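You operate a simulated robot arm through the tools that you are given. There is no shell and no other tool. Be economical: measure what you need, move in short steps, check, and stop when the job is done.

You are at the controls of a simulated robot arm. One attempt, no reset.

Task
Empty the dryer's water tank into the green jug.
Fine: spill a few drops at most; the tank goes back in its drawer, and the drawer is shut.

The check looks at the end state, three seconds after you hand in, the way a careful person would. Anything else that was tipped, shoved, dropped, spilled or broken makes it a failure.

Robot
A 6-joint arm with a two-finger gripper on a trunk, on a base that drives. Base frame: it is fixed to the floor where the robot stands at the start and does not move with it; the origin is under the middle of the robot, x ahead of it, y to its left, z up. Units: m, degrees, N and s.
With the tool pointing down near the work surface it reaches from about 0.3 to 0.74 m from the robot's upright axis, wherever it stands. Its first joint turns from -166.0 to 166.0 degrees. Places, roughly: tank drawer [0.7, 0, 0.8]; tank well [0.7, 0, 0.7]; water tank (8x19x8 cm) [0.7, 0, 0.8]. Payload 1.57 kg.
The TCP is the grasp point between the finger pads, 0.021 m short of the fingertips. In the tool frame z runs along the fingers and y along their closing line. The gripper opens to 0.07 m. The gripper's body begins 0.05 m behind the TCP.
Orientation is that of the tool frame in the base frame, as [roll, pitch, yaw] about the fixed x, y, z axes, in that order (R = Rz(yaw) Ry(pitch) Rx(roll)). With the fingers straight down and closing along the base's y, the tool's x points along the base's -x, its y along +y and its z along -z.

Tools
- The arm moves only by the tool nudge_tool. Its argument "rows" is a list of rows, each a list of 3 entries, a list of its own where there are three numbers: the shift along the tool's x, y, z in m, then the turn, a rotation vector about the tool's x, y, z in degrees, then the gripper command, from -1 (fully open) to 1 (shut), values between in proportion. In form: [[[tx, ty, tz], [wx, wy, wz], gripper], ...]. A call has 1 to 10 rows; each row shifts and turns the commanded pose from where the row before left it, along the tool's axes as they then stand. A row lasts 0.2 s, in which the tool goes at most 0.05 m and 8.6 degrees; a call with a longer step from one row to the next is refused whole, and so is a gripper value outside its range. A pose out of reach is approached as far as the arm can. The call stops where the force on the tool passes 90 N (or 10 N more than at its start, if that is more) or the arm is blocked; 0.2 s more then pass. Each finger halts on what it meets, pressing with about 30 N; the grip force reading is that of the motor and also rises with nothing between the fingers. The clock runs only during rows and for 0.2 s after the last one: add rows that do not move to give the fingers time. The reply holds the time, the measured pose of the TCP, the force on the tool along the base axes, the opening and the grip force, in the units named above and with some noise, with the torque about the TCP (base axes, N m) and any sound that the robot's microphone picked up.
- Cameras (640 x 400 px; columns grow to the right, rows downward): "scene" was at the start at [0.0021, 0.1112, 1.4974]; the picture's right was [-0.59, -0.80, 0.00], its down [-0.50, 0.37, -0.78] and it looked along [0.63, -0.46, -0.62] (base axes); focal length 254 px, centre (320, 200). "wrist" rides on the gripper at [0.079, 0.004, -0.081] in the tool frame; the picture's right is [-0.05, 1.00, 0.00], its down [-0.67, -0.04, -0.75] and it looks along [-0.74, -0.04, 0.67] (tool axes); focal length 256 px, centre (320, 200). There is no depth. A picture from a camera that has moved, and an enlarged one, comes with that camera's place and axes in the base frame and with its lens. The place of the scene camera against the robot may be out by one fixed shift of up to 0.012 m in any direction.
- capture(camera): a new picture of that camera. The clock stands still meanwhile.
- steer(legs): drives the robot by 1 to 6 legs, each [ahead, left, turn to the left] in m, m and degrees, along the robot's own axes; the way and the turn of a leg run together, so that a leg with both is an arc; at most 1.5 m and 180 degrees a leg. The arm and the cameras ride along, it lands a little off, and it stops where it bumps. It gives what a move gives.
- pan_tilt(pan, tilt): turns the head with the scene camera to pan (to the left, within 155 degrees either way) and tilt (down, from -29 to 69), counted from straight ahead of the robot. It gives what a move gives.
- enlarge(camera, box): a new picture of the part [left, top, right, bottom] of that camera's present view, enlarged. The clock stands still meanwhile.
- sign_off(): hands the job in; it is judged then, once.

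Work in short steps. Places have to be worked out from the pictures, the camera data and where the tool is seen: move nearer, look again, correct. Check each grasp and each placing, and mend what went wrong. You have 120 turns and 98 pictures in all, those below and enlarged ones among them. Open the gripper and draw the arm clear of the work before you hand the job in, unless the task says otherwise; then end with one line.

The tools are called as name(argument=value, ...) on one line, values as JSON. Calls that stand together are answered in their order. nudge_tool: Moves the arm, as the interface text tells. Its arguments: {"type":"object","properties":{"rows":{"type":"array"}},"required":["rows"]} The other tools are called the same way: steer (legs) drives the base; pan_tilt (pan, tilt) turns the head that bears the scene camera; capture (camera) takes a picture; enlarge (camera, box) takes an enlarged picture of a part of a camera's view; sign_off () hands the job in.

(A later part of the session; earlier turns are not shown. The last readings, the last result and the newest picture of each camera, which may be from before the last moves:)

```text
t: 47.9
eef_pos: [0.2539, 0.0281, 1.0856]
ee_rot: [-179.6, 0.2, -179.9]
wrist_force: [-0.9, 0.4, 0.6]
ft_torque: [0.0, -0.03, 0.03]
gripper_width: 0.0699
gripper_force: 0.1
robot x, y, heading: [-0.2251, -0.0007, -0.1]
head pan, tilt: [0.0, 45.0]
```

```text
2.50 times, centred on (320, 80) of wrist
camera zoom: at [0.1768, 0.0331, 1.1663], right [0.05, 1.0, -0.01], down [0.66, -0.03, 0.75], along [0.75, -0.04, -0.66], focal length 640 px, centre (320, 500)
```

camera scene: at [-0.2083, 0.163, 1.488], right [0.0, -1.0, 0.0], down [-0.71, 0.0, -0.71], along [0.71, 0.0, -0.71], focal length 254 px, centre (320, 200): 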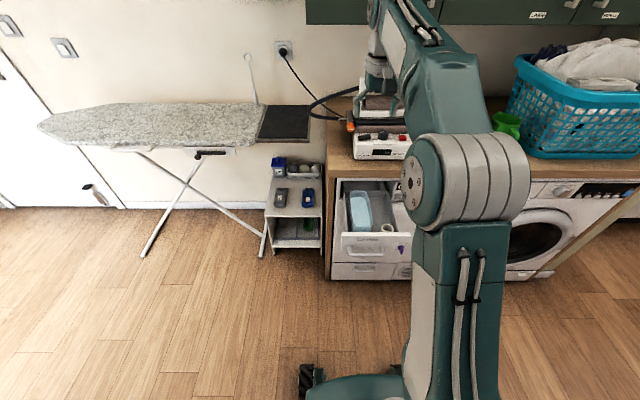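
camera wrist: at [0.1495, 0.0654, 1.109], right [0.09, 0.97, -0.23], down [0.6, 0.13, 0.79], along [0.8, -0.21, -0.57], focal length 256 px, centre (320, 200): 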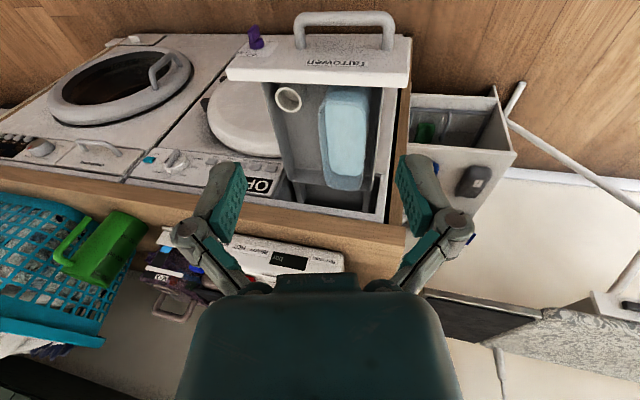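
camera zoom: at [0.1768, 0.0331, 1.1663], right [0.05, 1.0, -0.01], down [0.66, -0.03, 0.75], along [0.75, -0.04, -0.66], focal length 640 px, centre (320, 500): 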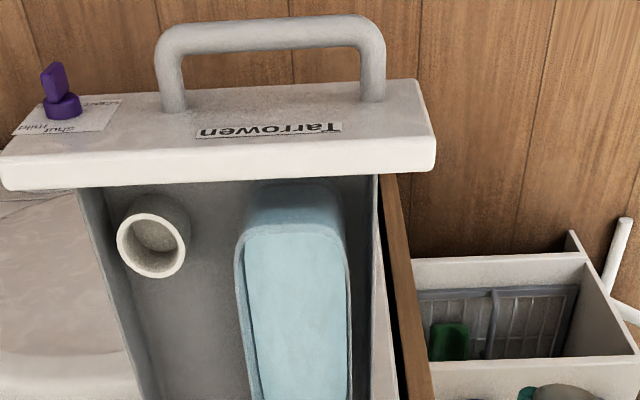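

The tank is an open tub about 7.5 cm wide, too wide to span. I plan to pinch its right long wall at mid-length and pour over the near end by pitching the tool forward past horizontal. I'll dry-test that rotation first with an empty hand.

nudge_tool(rows=[[[-0.03, 0, -0.04], [0, 0, 0], -1], [[-0.03, 0, -0.04], [0, 0, 0], -1], [[-0.04, 0, -0.04], [0, 0, 0], -1], [[0, 0, 0], [0, -8, 0], -1], [[0, 0, 0], [0, -8, 0], -1], [[0, 0, 0], [0, -8, 0], -1], [[0, 0, 0], [0, -8, 0], -1], [[0, 0, 0], [0, -8, 0], -1], [[0, 0, 0], [0, -8, 0], -1]])

nudge_tool(rows=[[[0, 0, 0], [0, -8, 0], -1], [[0, 0, 0], [0, -8, 0], -1], [[0, 0, 0], [0, -8, 0], -1], [[0, 0, 0], [0, -8, 0], -1], [[0, 0, 0], [0, -8, 0], -1], [[0, 0, 0], [0, -8, 0], -1], [[0, 0, 0], [0, -8, 0], -1]])

```text
refused: row 3 steps farther than a row can; nothing moved
```

```text
t: 49.5
eef_pos: [0.2575, 0.0223, 1.0873]
ee_rot: [-178.3, 51.7, -179.5]
wrist_force: [-0.3, 0.4, 0.0]
ft_torque: [0.02, 0.03, 0.01]
gripper_width: 0.0699
gripper_force: 0.0
out of reach, approached as far as the arm can: row 7
robot x, y, heading: [-0.2221, -0.0006, -0.2]
head pan, tilt: [0.0, 45.0]
```

nudge_tool(rows=[[[-0.038, 0, 0.009], [0, 0, 0], -1], [[-0.038, 0, 0.009], [0, 0, 0], -1], [[-0.038, 0, 0.009], [0, 0, 0], -1], [[-0.038, 0, 0.009], [0, 0, 0], -1], [[-0.038, 0, 0.009], [0, 0, 0], -1], [[0, 0, 0], [0, -8, 0], -1], [[0, 0, 0], [0, -8, 0], -1], [[0, 0, 0], [0, -8, 0], -1], [[0, 0, 0], [0, -8, 0], -1], [[0, 0, 0], [0, -8, 0], -1]])

nudge_tool(rows=[[[0, 0, 0], [0, -8, 0], -1], [[0, 0, 0], [0, -8, 0], -1], [[0, 0, 0], [0, -8, 0], -1]])

```text
t: 51.7
eef_pos: [0.4115, 0.0223, 1.2093]
ee_rot: [-33.9, 87.8, -35.1]
wrist_force: [0.3, 0.2, -0.8]
ft_torque: [0.0, -0.02, -0.03]
gripper_width: 0.0703
gripper_force: 0.1
out of reach, approached as far as the arm can: row 8, 9
robot x, y, heading: [-0.227, 0.0032, -0.2]
head pan, tilt: [0.0, 45.0]
```

```text
t: 52.5
eef_pos: [0.411, 0.0213, 1.2095]
ee_rot: [-2.8, 63.9, -3.7]
wrist_force: [0.1, 0.8, 0.7]
ft_torque: [-0.02, 0.05, -0.01]
gripper_width: 0.07
gripper_force: 0.1
robot x, y, heading: [-0.2282, -0.0003, -0.2]
head pan, tilt: [0.0, 45.0]
```

The arm can pitch to 116° at that spot, enough to pour. Now pitch back to tool-down.

nudge_tool(rows=[[[0, 0, 0], [0, 8, 0], -1], [[0, 0, 0], [0, 8, 0], -1], [[0, 0, 0], [0, 8, 0], -1], [[0, 0, 0], [0, 8, 0], -1], [[0, 0, 0], [0, 8, 0], -1], [[0, 0, 0], [0, 8, 0], -1], [[0, 0, 0], [0, 8, 0], -1], [[0, 0, 0], [0, 8, 0], -1], [[0, 0, 0], [0, 8, 0], -1], [[0, 0, 0], [0, 8, 0], -1]])

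nudge_tool(rows=[[[0, 0, 0], [0, 8, 0], -1], [[0, 0, 0], [0, 8, 0], -1], [[0, 0, 0], [0, 8, 0], -1], [[0, 0, 0], [0, 8, 0], -1]])

```text
t: 54.7
eef_pos: [0.4117, 0.0076, 1.2102]
ee_rot: [-175.5, 51.5, 178.2]
wrist_force: [-0.5, 0.1, -0.2]
ft_torque: [0.01, -0.02, -0.03]
gripper_width: 0.0701
gripper_force: 0.0
out of reach, approached as far as the arm can: row 6, 7, 8
robot x, y, heading: [-0.2274, -0.0022, -0.0]
head pan, tilt: [0.0, 45.0]
```

```text
t: 55.7
eef_pos: [0.3872, 0.077, 1.1769]
ee_rot: [-170.8, 22.3, 175.3]
wrist_force: [0.9, 0.3, -0.1]
ft_torque: [-0.01, 0.01, 0.0]
gripper_width: 0.0701
gripper_force: 0.0
out of reach, approached as far as the arm can: row 1, 2, 3, 4
robot x, y, heading: [-0.2214, 0.0008, -0.2]
head pan, tilt: [0.0, 45.0]
```

The wrist flips when the tool passes alignment with the forearm off-plane; it should pass cleanly when the tool points exactly along the arm's plane (y≈0). I'll pitch forward again and recentre.

nudge_tool(rows=[[[0, -0.025, 0], [0, -8, 0], -1], [[0, -0.025, 0], [0, -8, 0], -1], [[0, -0.025, 0], [0, -8, 0], -1], [[0, 0, 0], [0, -8, 0], -1], [[0, 0, 0], [0, -8, 0], -1]])

```text
t: 56.9
eef_pos: [0.3783, 0.0027, 1.1853]
ee_rot: [-167.3, 60.8, -176.0]
wrist_force: [0.0, 0.1, -0.1]
ft_torque: [0.03, 0.0, 0.0]
gripper_width: 0.07
gripper_force: 0.1
robot x, y, heading: [-0.2257, 0.0031, -0.2]
head pan, tilt: [0.0, 45.0]
```

nudge_tool(rows=[[[0, 0, 0], [-4.6, -0.5, -2.5], -1], [[0, 0, 0], [-4.6, -0.5, -2.5], -1], [[0, 0, 0], [0, 0, 0], -1]])

```text
t: 57.7
eef_pos: [0.3824, -0.0022, 1.1918]
ee_rot: [-165.2, 62.8, -167.3]
wrist_force: [0.4, 0.0, -0.6]
ft_torque: [0.03, 0.02, 0.02]
gripper_width: 0.0698
gripper_force: 0.2
out of reach, approached as far as the arm can: row 2
robot x, y, heading: [-0.2259, -0.001, -0.0]
head pan, tilt: [0.0, 45.0]
```

nudge_tool(rows=[[[0, 0, 0], [0.7, -7, 0.4], -1], [[0, 0, 0], [0.7, -7, 0.4], -1], [[0, 0, 0], [0.7, -7, 0.4], -1], [[0, 0, 0], [0.7, -7, 0.4], -1], [[0, 0, 0], [0.7, -7, 0.4], -1], [[0, 0, 0], [0.7, -7, 0.4], -1], [[0, 0, 0], [0, 0, 0], -1]])

```text
t: 59.3
eef_pos: [0.3682, -0.0864, 1.1953]
ee_rot: [-19.4, 75.6, -19.3]
wrist_force: [-0.4, 0.2, 0.0]
ft_torque: [-0.01, 0.05, -0.02]
gripper_width: 0.0702
gripper_force: 0.1
out of reach, approached as far as the arm can: row 1, 2, 3, 4, 5, 6
robot x, y, heading: [-0.2259, 0.0005, 0.0]
head pan, tilt: [0.0, 45.0]
```

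Tool is now past alignment (elevation ≈ +14°). Recentre y to 0 so the tool lies in the arm plane.

nudge_tool(rows=[[[0, 0.03, 0], [0, 0, 0], -1], [[0, 0.03, 0], [0, 0, 0], -1], [[0, 0.026, 0], [0, 0, 0], -1], [[0, 0, 0], [0, 0, 0], -1]])

```text
t: 60.3
eef_pos: [0.3631, -0.08, 1.2002]
ee_rot: [-19.9, 75.6, -19.3]
wrist_force: [0.7, -0.4, 0.4]
ft_torque: [-0.03, 0.02, -0.03]
gripper_width: 0.0701
gripper_force: 0.1
out of reach, approached as far as the arm can: row 1, 2, 3
robot x, y, heading: [-0.2249, 0.0003, -0.1]
head pan, tilt: [0.0, 45.0]
```

nudge_tool(rows=[[[0, 0, 0.03], [0, 0, 0], -1], [[0, 0, 0.03], [0, 0, 0], -1], [[0, 0, 0], [4, 0.3, -1], -1], [[0, 0, 0], [4, 0.3, -1], -1], [[0, 0, 0], [0, 0, 0], -1]])

capture(camera="scene")

```text
t: 61.5
eef_pos: [0.4172, -0.0937, 1.214]
ee_rot: [-18.5, 75.7, -18.4]
wrist_force: [0.4, 1.0, 0.3]
ft_torque: [0.02, 0.02, 0.02]
gripper_width: 0.0701
gripper_force: 0.1
out of reach, approached as far as the arm can: row 1, 2, 3, 4
robot x, y, heading: [-0.2245, 0.0007, -0.2]
head pan, tilt: [0.0, 45.0]
```

```text
65 pictures are left
camera scene: at [-0.2087, 0.1622, 1.488], right [0.0, -1.0, 0.0], down [-0.71, 0.0, -0.71], along [0.71, 0.0, -0.71], focal length 254 px, centre (320, 200)
```

scene: 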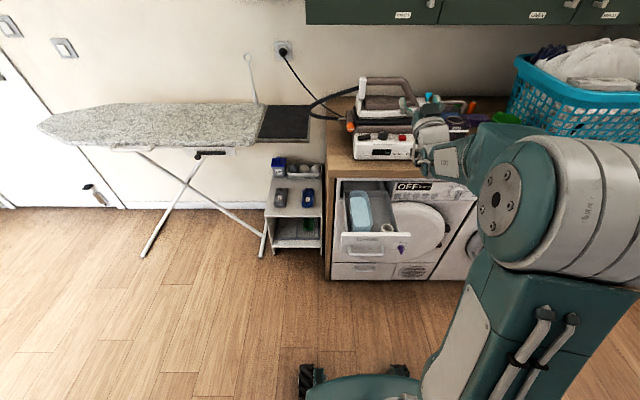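

nudge_tool(rows=[[[0, 0, 0], [0, 5, 0], -1], [[0, 0, 0], [0, 5, 0], -1], [[0, 0, 0], [0, 5, 0], -1], [[0, 0, 0], [0, 5, 0], -1], [[0, 0, 0], [0, 5, 0], -1], [[0, 0, 0], [0, 5, 0], -1], [[0, 0, 0], [0, 5, 0], -1], [[0, 0, 0], [0, 5, 0], -1], [[0, 0, 0], [0, 5, 0], -1], [[0, 0, 0], [0, 5, 0], -1]])

```text
t: 63.7
eef_pos: [0.4151, -0.093, 1.2143]
ee_rot: [-172.6, 53.3, -174.7]
wrist_force: [0.5, -0.4, 0.0]
ft_torque: [0.03, -0.05, -0.04]
gripper_width: 0.0701
gripper_force: 0.0
robot x, y, heading: [-0.2269, 0.0016, -0.3]
head pan, tilt: [0.0, 45.0]
```

Clean crossing with no reach warnings. Continue pitching down to vertical.

nudge_tool(rows=[[[0, 0, 0], [0, 6, 0], -1], [[0, 0, 0], [0, 6, 0], -1], [[0, 0, 0], [0, 6, 0], -1], [[0, 0, 0], [0, 6, 0], -1], [[0, 0, 0], [0, 6, 0], -1], [[0, 0, 0], [0, 6, 0], -1], [[0, 0, 0], [0, 6, 0], -1], [[0, 0, 0], [0, 6, 0], -1], [[0, 0, 0], [0, 5, 0], -1]])

```text
t: 65.7
eef_pos: [0.4045, -0.0928, 1.2082]
ee_rot: [-175.5, 0.6, 179.4]
wrist_force: [0.2, -0.3, -0.4]
ft_torque: [-0.02, -0.06, -0.01]
gripper_width: 0.0702
gripper_force: 0.0
out of reach, approached as far as the arm can: row 9
robot x, y, heading: [-0.2256, 0.0015, 0.0]
head pan, tilt: [0.0, 45.0]
```

nudge_tool(rows=[[[0, 0.03, 0], [-2, 0, 0], -1], [[0, 0.03, 0], [-2.5, 0, 0], -1], [[0, 0, 0.03], [0, 0, 0], -1]])

```text
t: 66.5
eef_pos: [0.4062, -0.0317, 1.1707]
ee_rot: [179.9, 0.6, 179.3]
wrist_force: [-0.1, -0.2, -0.1]
ft_torque: [0.02, 0.0, 0.0]
gripper_width: 0.0699
gripper_force: 0.1
robot x, y, heading: [-0.2217, -0.0015, -0.4]
head pan, tilt: [0.0, 45.0]
```

Tool-down is good again. I'll dry-test the same clean path forward (TCP y ≈ −0.09 relative to the robot) to confirm it's reversible for pouring.

nudge_tool(rows=[[[0, -0.02, -0.02], [0, -6, 0], -1], [[0, -0.02, -0.02], [0, -6, 0], -1], [[0, -0.02, 0], [0, -6, 0], -1], [[0, 0, 0], [0, -6, 0], -1], [[0, 0, 0], [0, -6, 0], -1], [[0, 0, 0], [0, -6, 0], -1], [[0, 0, 0], [0, -6, 0], -1], [[0, 0, 0], [0, -6, 0], -1], [[0, 0, 0], [0, -6, 0], -1], [[0, 0, 0], [0, -6, 0], -1]])

nudge_tool(rows=[[[0, 0, 0], [0, -5, 0], -1], [[0, 0, 0], [0, -5, 0], -1], [[0, 0, 0], [0, -5, 0], -1], [[0, 0, 0], [0, -5, 0], -1], [[0, 0, 0], [0, -5, 0], -1], [[0, 0, 0], [0, -5, 0], -1], [[0, 0, 0], [0, -5, 0], -1], [[0, 0, 0], [0, -5, 0], -1], [[0, 0, 0], [0, -5, 0], -1], [[0, 0, 0], [0, -5, 0], -1]])

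```text
t: 68.7
eef_pos: [0.4027, -0.0929, 1.2138]
ee_rot: [179.9, 60.8, 179.4]
wrist_force: [-0.9, 0.4, -0.6]
ft_torque: [-0.01, -0.03, 0.0]
gripper_width: 0.0698
gripper_force: 0.0
robot x, y, heading: [-0.2259, -0.0017, -0.1]
head pan, tilt: [0.0, 45.0]
```

```text
t: 70.9
eef_pos: [0.3991, -0.1129, 1.2171]
ee_rot: [-0.4, 69.5, -0.5]
wrist_force: [0.5, -0.2, -0.2]
ft_torque: [-0.01, 0.03, 0.02]
gripper_width: 0.07
gripper_force: 0.1
out of reach, approached as far as the arm can: row 9, 10
robot x, y, heading: [-0.2235, 0.0001, -0.2]
head pan, tilt: [0.0, 45.0]
```

Smooth to ≈108°. Now check the return path.

nudge_tool(rows=[[[0, 0.005, 0], [0, 5, 0], -1], [[0, 0.005, 0], [0, 5, 0], -1], [[0, 0.005, 0], [0, 5, 0], -1], [[0, 0.005, 0], [0, 5, 0], -1], [[0, 0, 0], [0, 5, 0], -1], [[0, 0, 0], [0, 5, 0], -1], [[0, 0, 0], [0, 5, 0], -1], [[0, 0, 0], [0, 5, 0], -1], [[0, 0, 0], [0, 5, 0], -1], [[0, 0, 0], [0, 5, 0], -1]])

nudge_tool(rows=[[[0, 0, 0], [0, 6, 0], -1], [[0, 0, 0], [0, 6, 0], -1], [[0, 0, 0], [0, 6, 0], -1], [[0, 0, 0], [0, 6, 0], -1], [[0, 0, 0], [0, 6, 0], -1], [[0, 0, 0], [0, 6, 0], -1], [[0, 0, 0], [0, 6, 0], -1], [[0, 0.02, 0.02], [0, 6, 0], -1], [[0, 0.02, 0.02], [0, 6, 0], -1], [[0, 0.02, 0], [0, 6, 0], -1]])

```text
t: 73.1
eef_pos: [0.3995, -0.0916, 1.218]
ee_rot: [179.6, 60.7, 178.9]
wrist_force: [-0.7, -0.9, 0.6]
ft_torque: [0.02, -0.01, 0.01]
gripper_width: 0.0698
gripper_force: 0.1
robot x, y, heading: [-0.2243, -0.0018, -0.1]
head pan, tilt: [0.0, 45.0]
```

```text
t: 75.3
eef_pos: [0.4125, -0.0302, 1.1782]
ee_rot: [-180.0, 0.5, 179.4]
wrist_force: [0.3, 0.4, 1.3]
ft_torque: [-0.03, -0.04, -0.01]
gripper_width: 0.0698
gripper_force: 0.1
robot x, y, heading: [-0.2238, 0.0017, -0.1]
head pan, tilt: [0.0, 45.0]
```

The pour path is reversible. Now lower to look at the tank and locate its right wall.

nudge_tool(rows=[[[0.028, 0.004, 0.037], [0, 0, 0], -1], [[0.028, 0.004, 0.037], [0, 0, 0], -1], [[0.028, 0.004, 0.037], [0, 0, 0], -1], [[0.028, 0.004, 0.037], [0, 0, 0], -1], [[0.028, 0, 0.037], [0, 0, 0], -1]])

enlarge(camera="wrist", box=[200, 0, 440, 160])

enlarge(camera="scene", box=[320, 160, 440, 240])

```text
t: 76.5
eef_pos: [0.2721, -0.0174, 0.9901]
ee_rot: [179.9, 0.7, 179.4]
wrist_force: [0.7, -0.8, -1.4]
ft_torque: [0.0, -0.01, -0.03]
gripper_width: 0.0701
gripper_force: 0.2
robot x, y, heading: [-0.223, -0.0019, -0.4]
head pan, tilt: [0.0, 45.0]
```

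```text
2.50 times, centred on (320, 80) of wrist
camera zoom: at [0.1927, -0.0119, 1.0701], right [0.06, 1.0, 0.0], down [0.66, -0.04, 0.75], along [0.75, -0.05, -0.66], focal length 640 px, centre (320, 500)
```

zoom: 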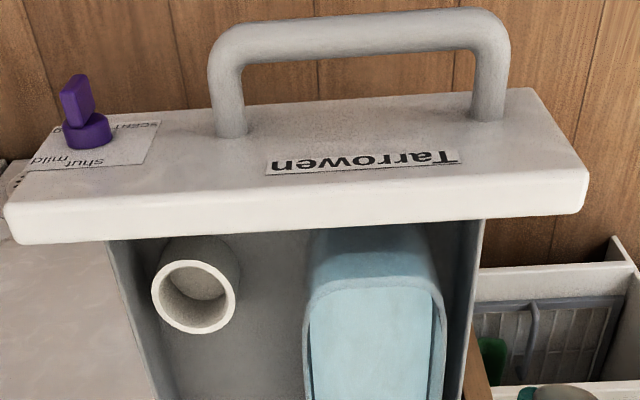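

```text
5.00 times, centred on (380, 200) of scene
camera zoom: at [-0.2087, 0.1627, 1.488], right [0.0, -1.0, 0.0], down [-0.71, 0.0, -0.71], along [0.71, 0.0, -0.71], focal length 1270 px, centre (20, 200)
```

zoom: 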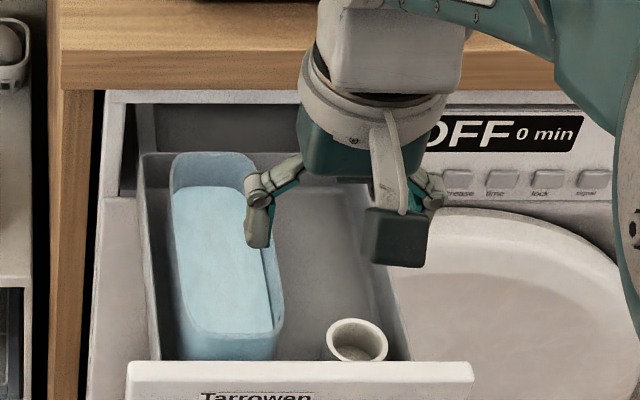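

Triangulating the two views, the tank rim is at z≈0.80, x 0.347–0.532, with the right wall at y≈−0.03. I'll hover above that wall's midpoint and check.

nudge_tool(rows=[[[-0.04, -0.003, 0.01], [0, 0, 0], -1], [[-0.04, -0.003, 0.01], [0, 0, 0], -1], [[-0.04, -0.003, 0.02], [0, 0, 0], -1], [[-0.04, -0.003, 0.02], [0, 0, 0], -1], [[-0.008, 0, 0.03], [0, 0, 0], -1]])

capture(camera="wrist")

enlarge(camera="scene", box=[320, 160, 440, 240])

```text
t: 77.7
eef_pos: [0.4444, -0.0268, 0.9046]
ee_rot: [-180.0, 0.6, 179.4]
wrist_force: [0.3, -0.3, -0.3]
ft_torque: [-0.01, -0.02, -0.01]
gripper_width: 0.07
gripper_force: 0.1
robot x, y, heading: [-0.2249, 0.0013, -0.2]
head pan, tilt: [0.0, 45.0]
```

```text
62 pictures are left
camera wrist: at [0.3648, -0.023, 0.9853], right [0.06, 1.0, 0.0], down [0.66, -0.04, 0.75], along [0.75, -0.05, -0.66], focal length 256 px, centre (320, 200)
```

wrist: 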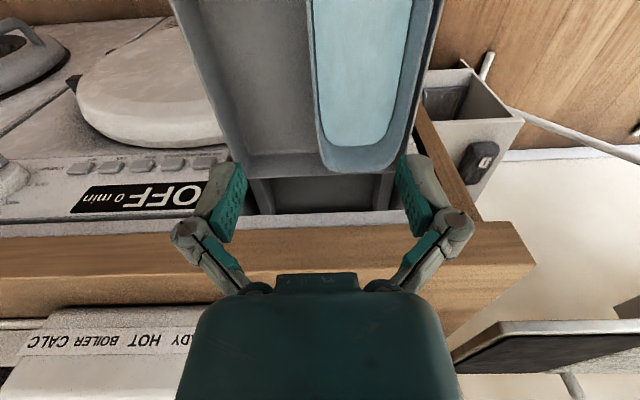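

```text
5.00 times, centred on (380, 200) of scene
camera zoom: at [-0.2077, 0.1625, 1.488], right [0.0, -1.0, 0.0], down [-0.71, 0.0, -0.71], along [0.71, 0.0, -0.71], focal length 1270 px, centre (20, 200)
```

zoom: 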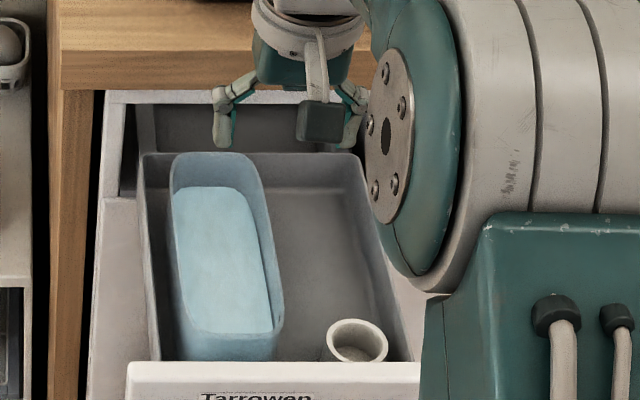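

Right wall sits at y≈−0.032 at mid-length. Descend with the fingers straddling it.

nudge_tool(rows=[[[0.002, -0.005, 0.03], [0, 0, 0], -1], [[0.002, 0, 0.03], [0, 0, 0], -1], [[0, 0, 0.03], [0, 0, 0], -1], [[0, 0, 0.01], [0, 0, 0], -1]])

capture(camera="wrist")

enlarge(camera="scene", box=[320, 160, 440, 240])

```text
t: 78.7
eef_pos: [0.4413, -0.0326, 0.8047]
ee_rot: [-180.0, 0.6, 179.6]
wrist_force: [-0.8, -0.1, 0.1]
ft_torque: [0.02, -0.02, -0.01]
gripper_width: 0.07
gripper_force: 0.1
robot x, y, heading: [-0.2227, -0.0016, -0.3]
head pan, tilt: [0.0, 45.0]
```

```text
60 pictures are left
camera wrist: at [0.3615, -0.0287, 0.8849], right [0.06, 1.0, 0.0], down [0.66, -0.04, 0.75], along [0.75, -0.05, -0.66], focal length 256 px, centre (320, 200)
```

wrist: 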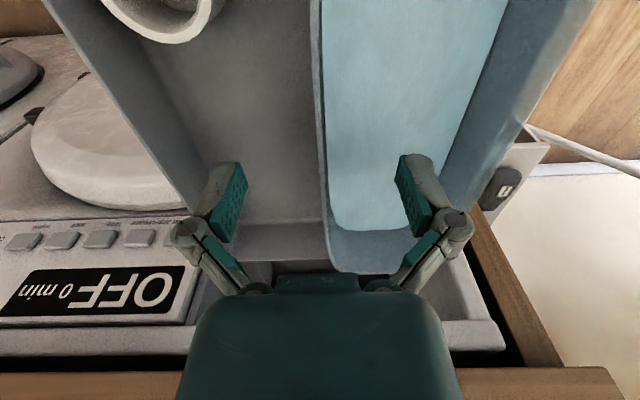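

```text
5.00 times, centred on (380, 200) of scene
camera zoom: at [-0.2077, 0.1625, 1.488], right [0.0, -1.0, 0.0], down [-0.71, 0.0, -0.71], along [0.71, 0.0, -0.71], focal length 1270 px, centre (20, 200)
```

zoom: 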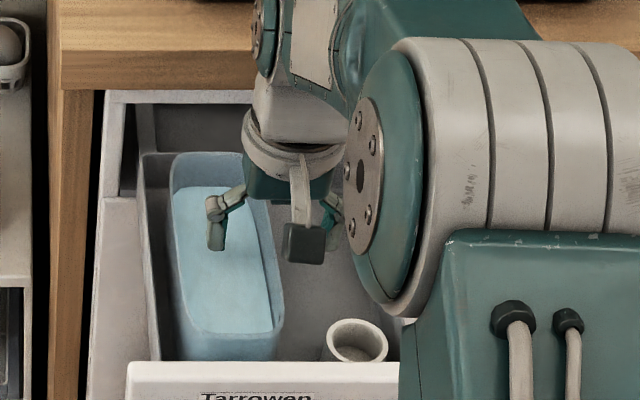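

The wall is centred between the fingers. Lower 2 cm more and close.

nudge_tool(rows=[[[0, 0, 0.011], [0, 0, 0], -1], [[0, 0, 0.011], [0, 0, 0], -1], [[0, 0, 0], [0, 0, 0], -0.5], [[0, 0, 0], [0, 0, 0], 0], [[0, 0, 0], [0, 0, 0], 0.5], [[0, 0, 0], [0, 0, 0], 1], [[0, 0, 0], [0, 0, 0], 1]])

capture(camera="wrist")

```text
t: 80.3
eef_pos: [0.4405, -0.0324, 0.7816]
ee_rot: [-180.0, 0.6, 179.5]
wrist_force: [0.2, -1.1, 2.4]
ft_torque: [0.0, 0.15, 0.15]
gripper_width: 0.0059
gripper_force: 29.7
robot x, y, heading: [-0.2216, -0.0004, -0.1]
head pan, tilt: [0.0, 45.0]
```

```text
58 pictures are left
camera wrist: at [0.3608, -0.028, 0.8621], right [0.06, 1.0, 0.0], down [0.66, -0.04, 0.75], along [0.75, -0.05, -0.66], focal length 256 px, centre (320, 200)
```

wrist: 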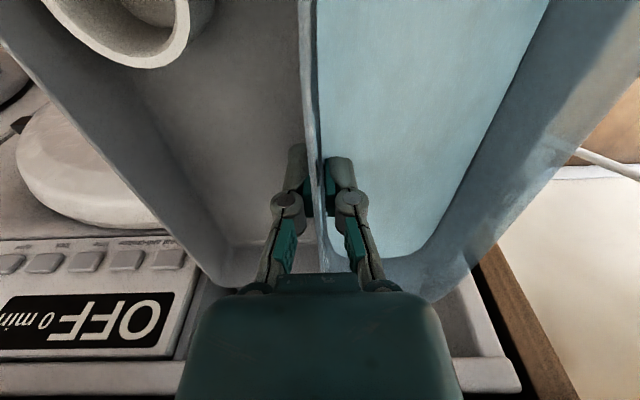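

The wall is pinched (5.9 mm). Lift slowly 3 cm and check the weight and tilt.

nudge_tool(rows=[[[0, 0, -0.005], [0, 0, 0], 1], [[0, 0, -0.008], [0, 0, 0], 1], [[0, 0, -0.008], [0, 0, 0], 1], [[0, 0, -0.008], [0, 0, 0], 1], [[0, 0, 0], [0, 0, 0], 1]])

capture(camera="wrist")

enlarge(camera="scene", box=[320, 160, 440, 240])

```text
t: 81.5
eef_pos: [0.4379, -0.0333, 0.811]
ee_rot: [-180.0, 0.6, 179.4]
wrist_force: [0.3, 0.0, -5.7]
ft_torque: [-0.16, -0.04, -0.03]
gripper_width: 0.0058
gripper_force: 29.5
robot x, y, heading: [-0.2219, -0.0014, 0.0]
head pan, tilt: [0.0, 45.0]
```

```text
57 pictures are left
camera wrist: at [0.36, -0.0286, 0.892], right [0.06, 1.0, 0.0], down [0.66, -0.04, 0.75], along [0.75, -0.05, -0.66], focal length 256 px, centre (320, 200)
```

wrist: 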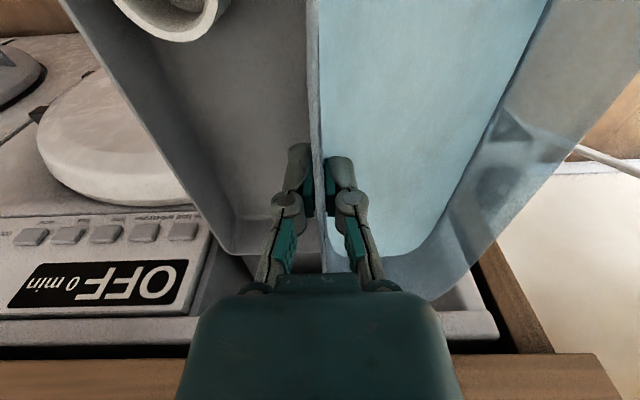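

```text
5.00 times, centred on (380, 200) of scene
camera zoom: at [-0.2073, 0.1625, 1.488], right [0.0, -1.0, 0.0], down [-0.71, 0.0, -0.71], along [0.71, 0.0, -0.71], focal length 1270 px, centre (20, 200)
```

zoom: 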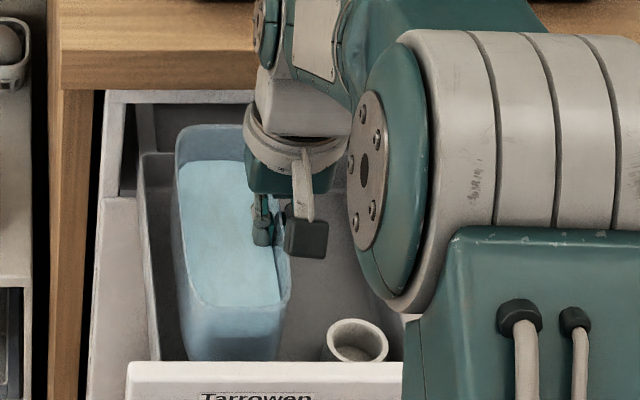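

Tank lifts level, about 0.55 kg. I'll shift 1 cm away from the counter edge and lift clear slowly.

nudge_tool(rows=[[[0.005, 0, -0.005], [0, 0, 0], 1], [[0.004, 0, -0.01], [0, 0, 0], 1], [[0, 0, -0.015], [0, 0, 0], 1], [[0, 0, -0.015], [0, 0, 0], 1], [[0, 0, -0.015], [0, 0, 0], 1], [[0, 0, -0.015], [0, 0, 0], 1], [[0, 0, -0.012], [0, 0, 0], 1], [[0, 0, -0.006], [0, 0, 0], 1]])

enlarge(camera="scene", box=[320, 130, 440, 220])

```text
t: 83.3
eef_pos: [0.4296, -0.0309, 0.9044]
ee_rot: [-180.0, 0.7, 179.4]
wrist_force: [-0.8, 0.3, -4.9]
ft_torque: [-0.17, -0.01, -0.01]
gripper_width: 0.0061
gripper_force: 30.6
robot x, y, heading: [-0.2248, 0.0015, -0.2]
head pan, tilt: [0.0, 45.0]
```

```text
4.44 times, centred on (380, 175) of scene
camera zoom: at [-0.2074, 0.1626, 1.488], right [0.0, -1.0, 0.0], down [-0.71, 0.0, -0.71], along [0.71, 0.0, -0.71], focal length 1129 px, centre (53, 311)
```

zoom: 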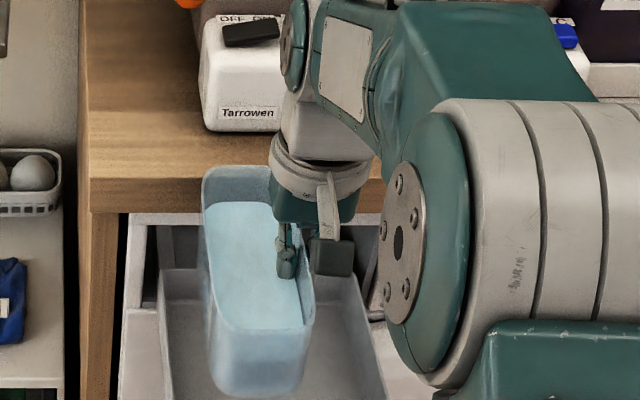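

Clear of the drawer. Keep lifting gently to z≈1.1.

nudge_tool(rows=[[[0, 0, -0.01], [0, 0, 0], 1], [[0, 0, -0.02], [0, 0, 0], 1], [[0.005, 0, -0.025], [0, 0, 0], 1], [[0.005, 0, -0.025], [0, 0, 0], 1], [[0.005, 0, -0.025], [0, 0, 0], 1], [[0.005, 0, -0.025], [0, 0, 0], 1], [[0.005, 0, -0.025], [0, 0, 0], 1], [[0, 0, -0.025], [0, 0, 0], 1], [[0, 0, -0.015], [0, 0, 0], 1], [[0, 0, -0.005], [0, 0, 0], 1]])

pan_tilt(pan=-40, tilt=30)

capture(camera="scene")

capture(camera="wrist")

```text
t: 85.5
eef_pos: [0.4023, -0.0337, 1.104]
ee_rot: [180.0, 0.7, 179.3]
wrist_force: [-0.8, 0.2, -4.9]
ft_torque: [-0.13, -0.01, 0.0]
gripper_width: 0.0061
gripper_force: 30.1
robot x, y, heading: [-0.2239, -0.0019, -0.2]
head pan, tilt: [0.0, 45.0]
```

```text
t: 86.6
eef_pos: [0.4025, -0.0332, 1.1028]
ee_rot: [180.0, 0.6, 179.3]
wrist_force: [0.2, -0.1, -5.7]
ft_torque: [-0.19, -0.06, -0.02]
gripper_width: 0.0061
gripper_force: 30.0
robot x, y, heading: [-0.2234, -0.0008, -0.1]
head pan, tilt: [-40.0, 30.0]
```

```text
54 pictures are left
camera scene: at [-0.2198, 0.1045, 1.5106], right [-0.64, -0.76, 0.0], down [-0.38, 0.32, -0.87], along [0.66, -0.56, -0.5], focal length 254 px, centre (320, 200)
```

scene: 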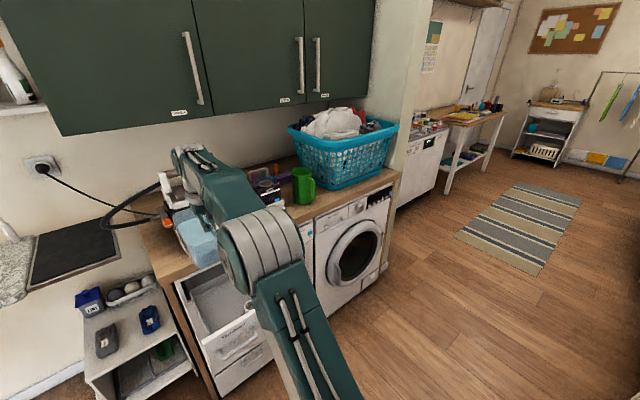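

```text
53 pictures are left
camera wrist: at [0.323, -0.0284, 1.1837], right [0.06, 1.0, 0.0], down [0.66, -0.04, 0.75], along [0.75, -0.05, -0.66], focal length 256 px, centre (320, 200)
```

wrist: 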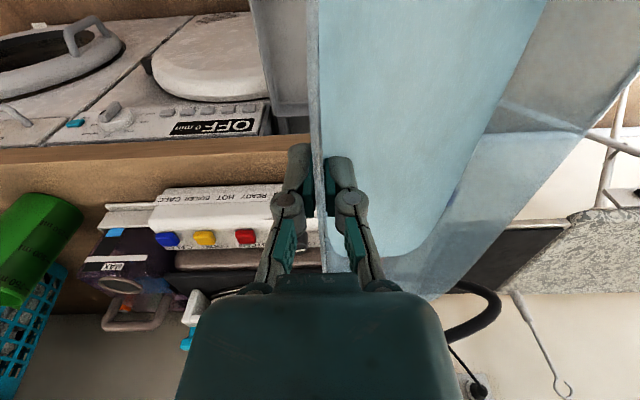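

enlarge(camera="scene", box=[250, 140, 350, 220])

```text
5.00 times, centred on (300, 180) of scene
camera zoom: at [-0.2198, 0.1045, 1.5106], right [-0.64, -0.76, 0.0], down [-0.38, 0.32, -0.87], along [0.66, -0.56, -0.5], focal length 1270 px, centre (420, 300)
```

zoom: 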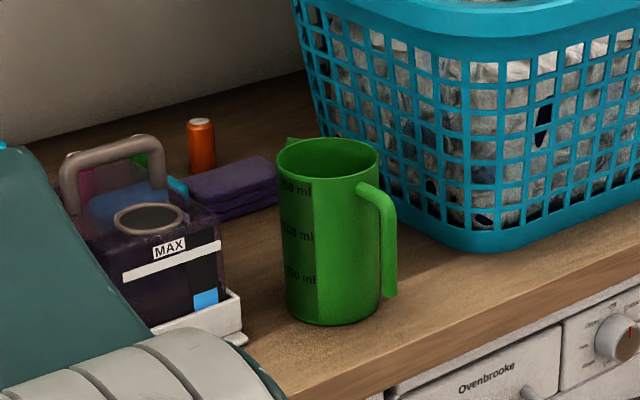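

Jug found: base ≈ (0.63, −0.52), rim z≈1.05, about 9 cm wide, with the basket close on its right. I'll carry the tank at z≈1.17, strafe right clear of everything, and turn 20° left so the tank stays away from the basket.

nudge_tool(rows=[[[0, 0, -0.01], [0, 0, 0], 1], [[0, 0, -0.02], [0, 0, 0], 1], [[0, 0, -0.02], [0, 0, 0], 1], [[0, 0, -0.015], [0, 0, 0], 1], [[0, 0, -0.005], [0, 0, 0], 1]])

steer(legs=[[0, -0.36, 0], [0, -0.36, 0]])

steer(legs=[[0, 0, 20]])

pan_tilt(pan=0, tilt=35)

capture(camera="scene")

capture(camera="wrist")

```text
t: 87.8
eef_pos: [0.4019, -0.0325, 1.1746]
ee_rot: [180.0, 0.6, 179.4]
wrist_force: [0.2, -0.1, -5.6]
ft_torque: [-0.19, -0.01, 0.01]
gripper_width: 0.0059
gripper_force: 30.1
robot x, y, heading: [-0.2215, 0.0005, -0.2]
head pan, tilt: [-40.0, 30.0]
```

```text
t: 92.0
eef_pos: [0.4076, -0.7369, 1.1745]
ee_rot: [-179.9, 0.6, -179.6]
wrist_force: [-0.8, 0.7, -5.4]
ft_torque: [-0.19, -0.01, 0.02]
gripper_width: 0.006
gripper_force: 29.9
robot x, y, heading: [-0.2157, -0.7166, 0.9]
head pan, tilt: [-40.0, 30.0]
```

```text
t: 93.5
eef_pos: [0.3772, -0.5229, 1.1741]
ee_rot: [179.9, 0.6, -159.6]
wrist_force: [0.0, -0.4, -4.9]
ft_torque: [-0.12, -0.1, -0.02]
gripper_width: 0.0062
gripper_force: 30.4
robot x, y, heading: [-0.2198, -0.7164, 20.6]
head pan, tilt: [-40.0, 30.0]
```

```text
t: 94.5
eef_pos: [0.3764, -0.5228, 1.175]
ee_rot: [180.0, 0.7, -159.6]
wrist_force: [-0.4, -1.1, -6.0]
ft_torque: [-0.15, -0.05, 0.01]
gripper_width: 0.0062
gripper_force: 29.8
robot x, y, heading: [-0.2205, -0.7135, 20.8]
head pan, tilt: [0.0, 35.0]
```

```text
51 pictures are left
camera scene: at [-0.2528, -0.5517, 1.5028], right [0.35, -0.94, 0.0], down [-0.54, -0.2, -0.82], along [0.77, 0.29, -0.58], focal length 254 px, centre (320, 200)
```

scene: 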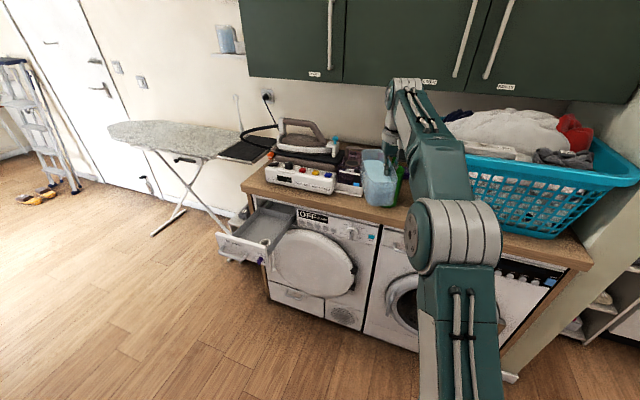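

```text
50 pictures are left
camera wrist: at [0.3001, -0.5474, 1.2549], right [-0.3, 0.95, 0.0], down [0.63, 0.19, 0.75], along [0.72, 0.22, -0.66], focal length 256 px, centre (320, 200)
```

wrist: 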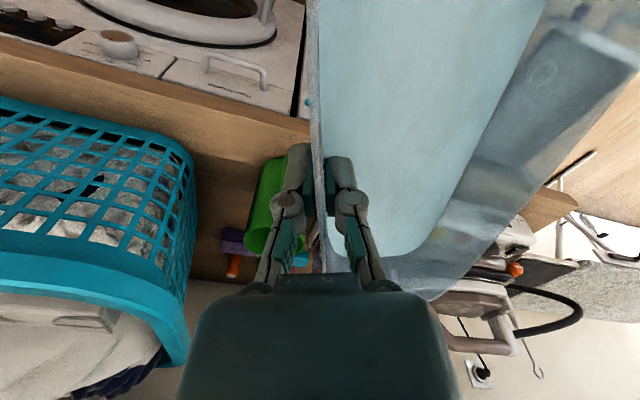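

enlarge(camera="wrist", box=[180, 120, 340, 280])

enlarge(camera="scene", box=[330, 120, 450, 220])

```text
2.50 times, centred on (260, 200) of wrist
camera zoom: at [0.3001, -0.5474, 1.2549], right [-0.3, 0.95, 0.0], down [0.63, 0.19, 0.75], along [0.72, 0.22, -0.66], focal length 640 px, centre (470, 200)
```

zoom: 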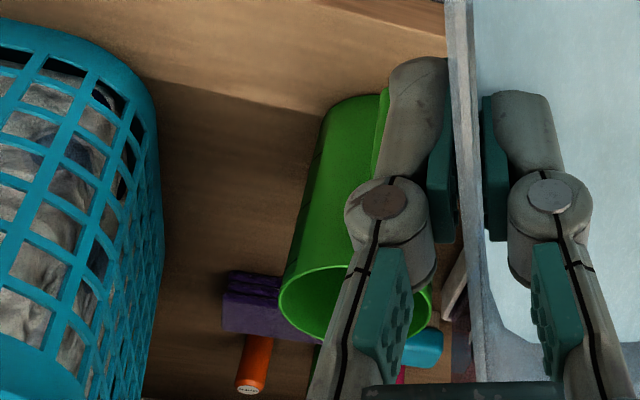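

```text
4.00 times, centred on (390, 170) of scene
camera zoom: at [-0.2528, -0.5517, 1.5028], right [0.35, -0.94, 0.0], down [-0.54, -0.2, -0.82], along [0.77, 0.29, -0.58], focal length 1016 px, centre (40, 320)
```

zoom: 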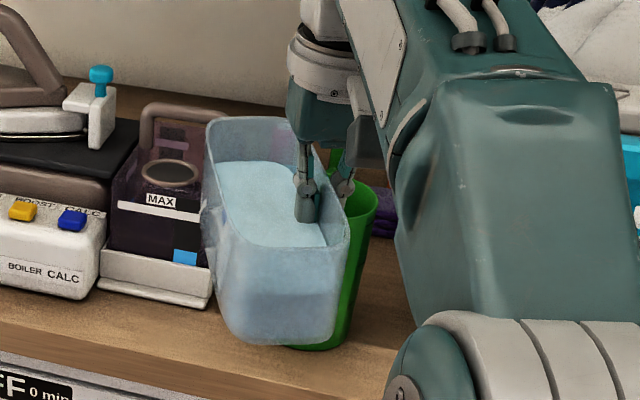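

Two views agree: jug rim centre ≈ (0.636, −0.517, 1.048), 9 cm wide. I'll drive in slowly, stopping short to recheck.

steer(legs=[[0.14, -0.03, 0], [0.1, -0.027, 0]])

capture(camera="wrist")

capture(camera="scene")

```text
t: 96.7
eef_pos: [0.6193, -0.4868, 1.1742]
ee_rot: [-179.9, 0.7, -159.5]
wrist_force: [-0.9, 0.9, -3.9]
ft_torque: [-0.16, -0.08, 0.02]
gripper_width: 0.006
gripper_force: 29.7
robot x, y, heading: [0.0291, -0.679, 20.6]
head pan, tilt: [0.0, 35.0]
```

```text
47 pictures are left
camera wrist: at [0.5448, -0.5098, 1.2551], right [-0.3, 0.95, 0.0], down [0.63, 0.2, 0.75], along [0.72, 0.22, -0.66], focal length 256 px, centre (320, 200)
```

wrist: 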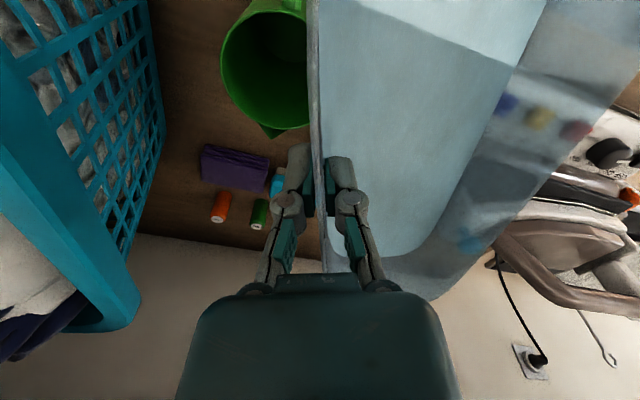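

```text
46 pictures are left
camera scene: at [-0.009, -0.5121, 1.5021], right [0.35, -0.93, 0.0], down [-0.54, -0.21, -0.82], along [0.77, 0.29, -0.58], focal length 254 px, centre (320, 200)
```

scene: 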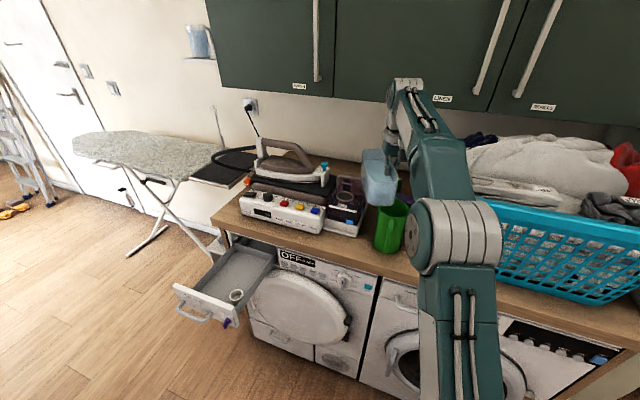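

Jug confirmed by the current wrist view. Drive 3.5 cm closer.

steer(legs=[[0.036, -0.002, 0]])

```text
t: 97.5
eef_pos: [0.6561, -0.4813, 1.1753]
ee_rot: [179.8, 0.7, -159.6]
wrist_force: [-0.6, -0.1, -5.1]
ft_torque: [-0.16, -0.03, 0.03]
gripper_width: 0.0062
gripper_force: 30.2
robot x, y, heading: [0.0586, -0.6726, 20.6]
head pan, tilt: [0.0, 35.0]
```

Now move the arm so the tank's near lip is above the jug's centre (tank bottom stays above the jug rim).

nudge_tool(rows=[[[-0.008, -0.006, 0.0], [0, 0, 0], 1], [[-0.012, -0.01, 0.0], [0, 0, 0], 1], [[-0.013, -0.011, 0.0], [0, 0, 0], 1], [[-0.013, -0.011, 0.0], [0, 0, 0], 1], [[-0.013, -0.011, 0.0], [0, 0, 0], 1], [[-0.008, -0.008, 0.008], [0, 0, 0], 1], [[-0.005, -0.005, 0.008], [0, 0, 0], 1], [[0, 0, 0], [0, 0, 0], 1]])

capture(camera="wrist")

enlarge(camera="scene", box=[320, 110, 480, 230])

```text
t: 99.3
eef_pos: [0.711, -0.5143, 1.1508]
ee_rot: [179.7, 0.8, -159.7]
wrist_force: [-0.4, 0.3, -5.1]
ft_torque: [-0.16, -0.09, 0.0]
gripper_width: 0.0063
gripper_force: 30.2
out of reach, approached as far as the arm can: row 3, 4, 5, 6
robot x, y, heading: [0.0577, -0.6683, 20.8]
head pan, tilt: [0.0, 35.0]
```

```text
45 pictures are left
camera wrist: at [0.635, -0.5383, 1.2306], right [-0.3, 0.95, 0.0], down [0.63, 0.19, 0.75], along [0.72, 0.23, -0.66], focal length 256 px, centre (320, 200)
```

wrist: 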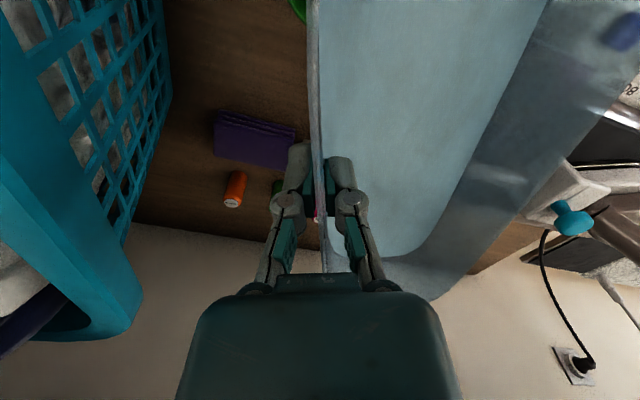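

```text
3.33 times, centred on (400, 170) of scene
camera zoom: at [0.0284, -0.5073, 1.5028], right [0.35, -0.94, 0.0], down [-0.54, -0.2, -0.82], along [0.77, 0.29, -0.58], focal length 847 px, centre (53, 300)
```

zoom: 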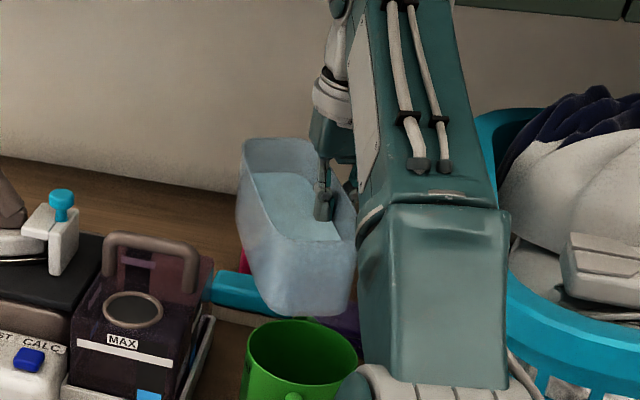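

The arm is at its reach limit there; I'll nudge the base 2 cm ahead and 1.8 cm to the right instead.

steer(legs=[[0.02, -0.018, 0]])

enlarge(camera="scene", box=[340, 130, 440, 230])

```text
t: 100.1
eef_pos: [0.7319, -0.5124, 1.151]
ee_rot: [-179.8, 0.8, -159.5]
wrist_force: [-1.0, 2.1, -5.3]
ft_torque: [-0.19, -0.07, 0.03]
gripper_width: 0.006
gripper_force: 30.1
robot x, y, heading: [0.0793, -0.6744, 20.8]
head pan, tilt: [0.0, 35.0]
```

```text
4.00 times, centred on (390, 180) of scene
camera zoom: at [0.0498, -0.508, 1.5021], right [0.35, -0.94, 0.0], down [-0.54, -0.21, -0.82], along [0.77, 0.29, -0.58], focal length 1016 px, centre (40, 280)
```

zoom: 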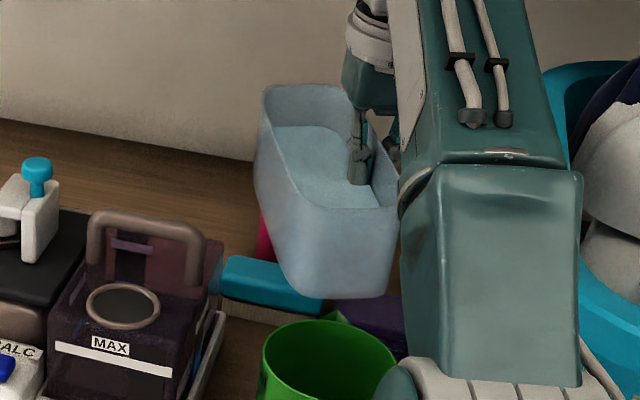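

Both views put the lip about over the jug centre, just ~8 mm to its left. I'll begin tilting about the lip (12°), correcting sideways and lowering slightly, before any water should flow.

nudge_tool(rows=[[[-0.001, -0.002, 0.002], [0, -3, 0], 1], [[-0.001, -0.002, 0.002], [0, -3, 0], 1], [[-0.001, -0.002, 0.002], [0, -3, 0], 1], [[-0.001, -0.002, 0.002], [0, -3, 0], 1], [[0, 0, 0], [0, 0, 0], 1]])

enlarge(camera="scene", box=[340, 130, 440, 230])

```text
t: 101.3
eef_pos: [0.7412, -0.5251, 1.1435]
ee_rot: [179.8, 12.9, -159.5]
wrist_force: [-0.1, 0.7, -5.4]
ft_torque: [-0.15, -0.03, -0.04]
gripper_width: 0.0061
gripper_force: 29.8
robot x, y, heading: [0.0853, -0.6792, 21.2]
head pan, tilt: [0.0, 35.0]
```

```text
4.00 times, centred on (390, 180) of scene
camera zoom: at [0.0531, -0.5174, 1.503], right [0.35, -0.94, 0.0], down [-0.54, -0.2, -0.82], along [0.77, 0.29, -0.58], focal length 1016 px, centre (40, 280)
```

zoom: 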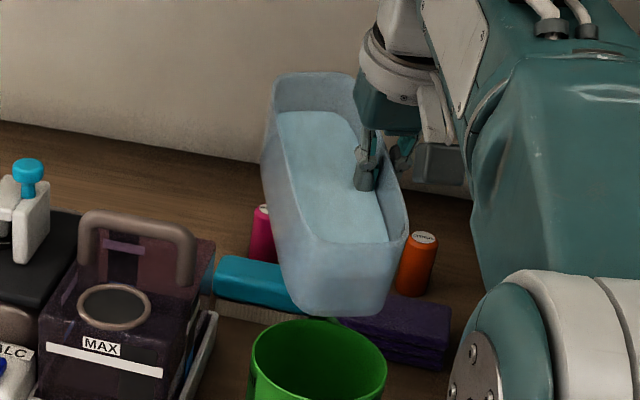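

Now the lip sits ≈1 cm right of the jug centre (base drift). Correct 1 cm left and recheck.

nudge_tool(rows=[[[0, 0.005, 0], [0, 0, 0], 1], [[0, 0.005, 0], [0, 0, 0], 1], [[0, 0, 0], [0, 0, 0], 1]])

enlarge(camera="scene", box=[340, 130, 440, 230])

```text
t: 102.1
eef_pos: [0.7359, -0.5147, 1.1444]
ee_rot: [179.9, 12.8, -159.6]
wrist_force: [-0.1, 0.0, -4.4]
ft_torque: [-0.14, -0.04, 0.04]
gripper_width: 0.0061
gripper_force: 30.0
robot x, y, heading: [0.0854, -0.6769, 20.8]
head pan, tilt: [0.0, 35.0]
```

```text
4.00 times, centred on (390, 180) of scene
camera zoom: at [0.0521, -0.5149, 1.5028], right [0.35, -0.94, 0.0], down [-0.54, -0.2, -0.82], along [0.77, 0.29, -0.58], focal length 1016 px, centre (40, 280)
```

zoom: 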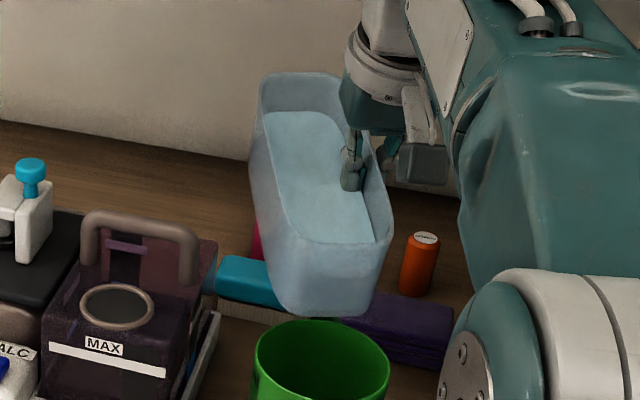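

Aligned now: the stream should fall close to the jug's centre. Tilt further slowly, pivoting about the lip.

nudge_tool(rows=[[[-0.0006, 0, -0.0033], [0, -2, 0], 1], [[-0.0006, 0, -0.0033], [0, -2, 0], 1], [[-0.0006, 0, -0.0033], [0, -2, 0], 1], [[0, 0, 0], [0, 0, 0], 1], [[0, 0, 0], [0, 0, 0], 1]])

enlarge(camera="scene", box=[340, 130, 440, 230])

```text
t: 103.3
eef_pos: [0.736, -0.5141, 1.1536]
ee_rot: [179.9, 18.8, -159.6]
wrist_force: [0.2, 1.8, -4.7]
ft_torque: [-0.17, -0.05, 0.02]
gripper_width: 0.0061
gripper_force: 30.2
robot x, y, heading: [0.0851, -0.6735, 20.5]
head pan, tilt: [0.0, 35.0]
```

```text
4.00 times, centred on (390, 180) of scene
camera zoom: at [0.0518, -0.5144, 1.5028], right [0.35, -0.94, 0.0], down [-0.54, -0.2, -0.82], along [0.77, 0.29, -0.58], focal length 1016 px, centre (40, 280)
```

zoom: 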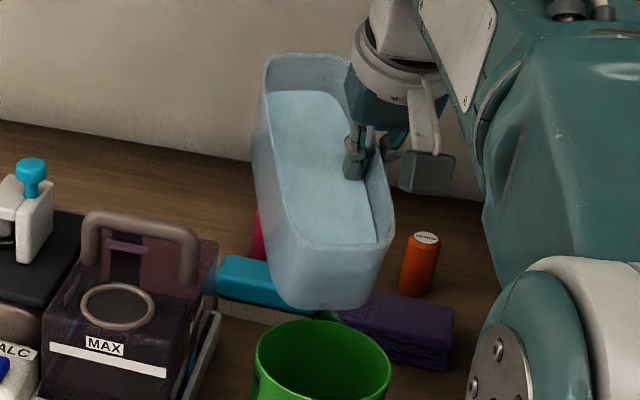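

Water is nearly at the lip and the pose is stable. Continue in small tilts.

nudge_tool(rows=[[[-0.0006, 0, -0.0033], [0, -2, 0], 1], [[-0.0006, 0, -0.0033], [0, -2, 0], 1], [[0, 0, 0], [0, 0, 0], 1], [[0, 0, 0], [0, 0, 0], 1]])

enlarge(camera="scene", box=[340, 130, 440, 230])

```text
t: 104.3
eef_pos: [0.734, -0.5148, 1.1598]
ee_rot: [179.9, 22.7, -159.5]
wrist_force: [0.2, 0.0, -4.9]
ft_torque: [-0.15, -0.01, -0.03]
gripper_width: 0.0057
gripper_force: 30.0
robot x, y, heading: [0.081, -0.6762, 20.8]
head pan, tilt: [0.0, 35.0]
```

```text
4.00 times, centred on (390, 180) of scene
camera zoom: at [0.0518, -0.5144, 1.5028], right [0.35, -0.94, 0.0], down [-0.54, -0.2, -0.82], along [0.77, 0.29, -0.58], focal length 1016 px, centre (40, 280)
```

zoom: 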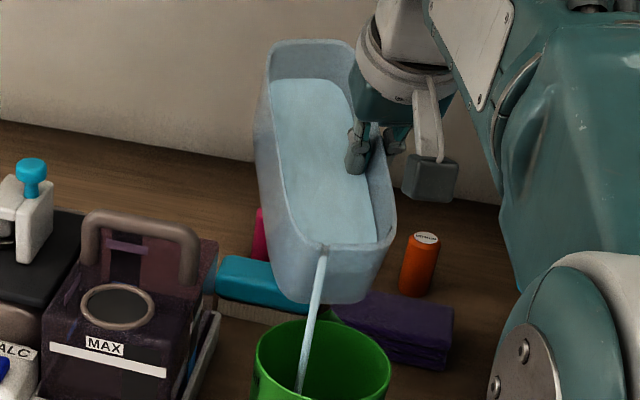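

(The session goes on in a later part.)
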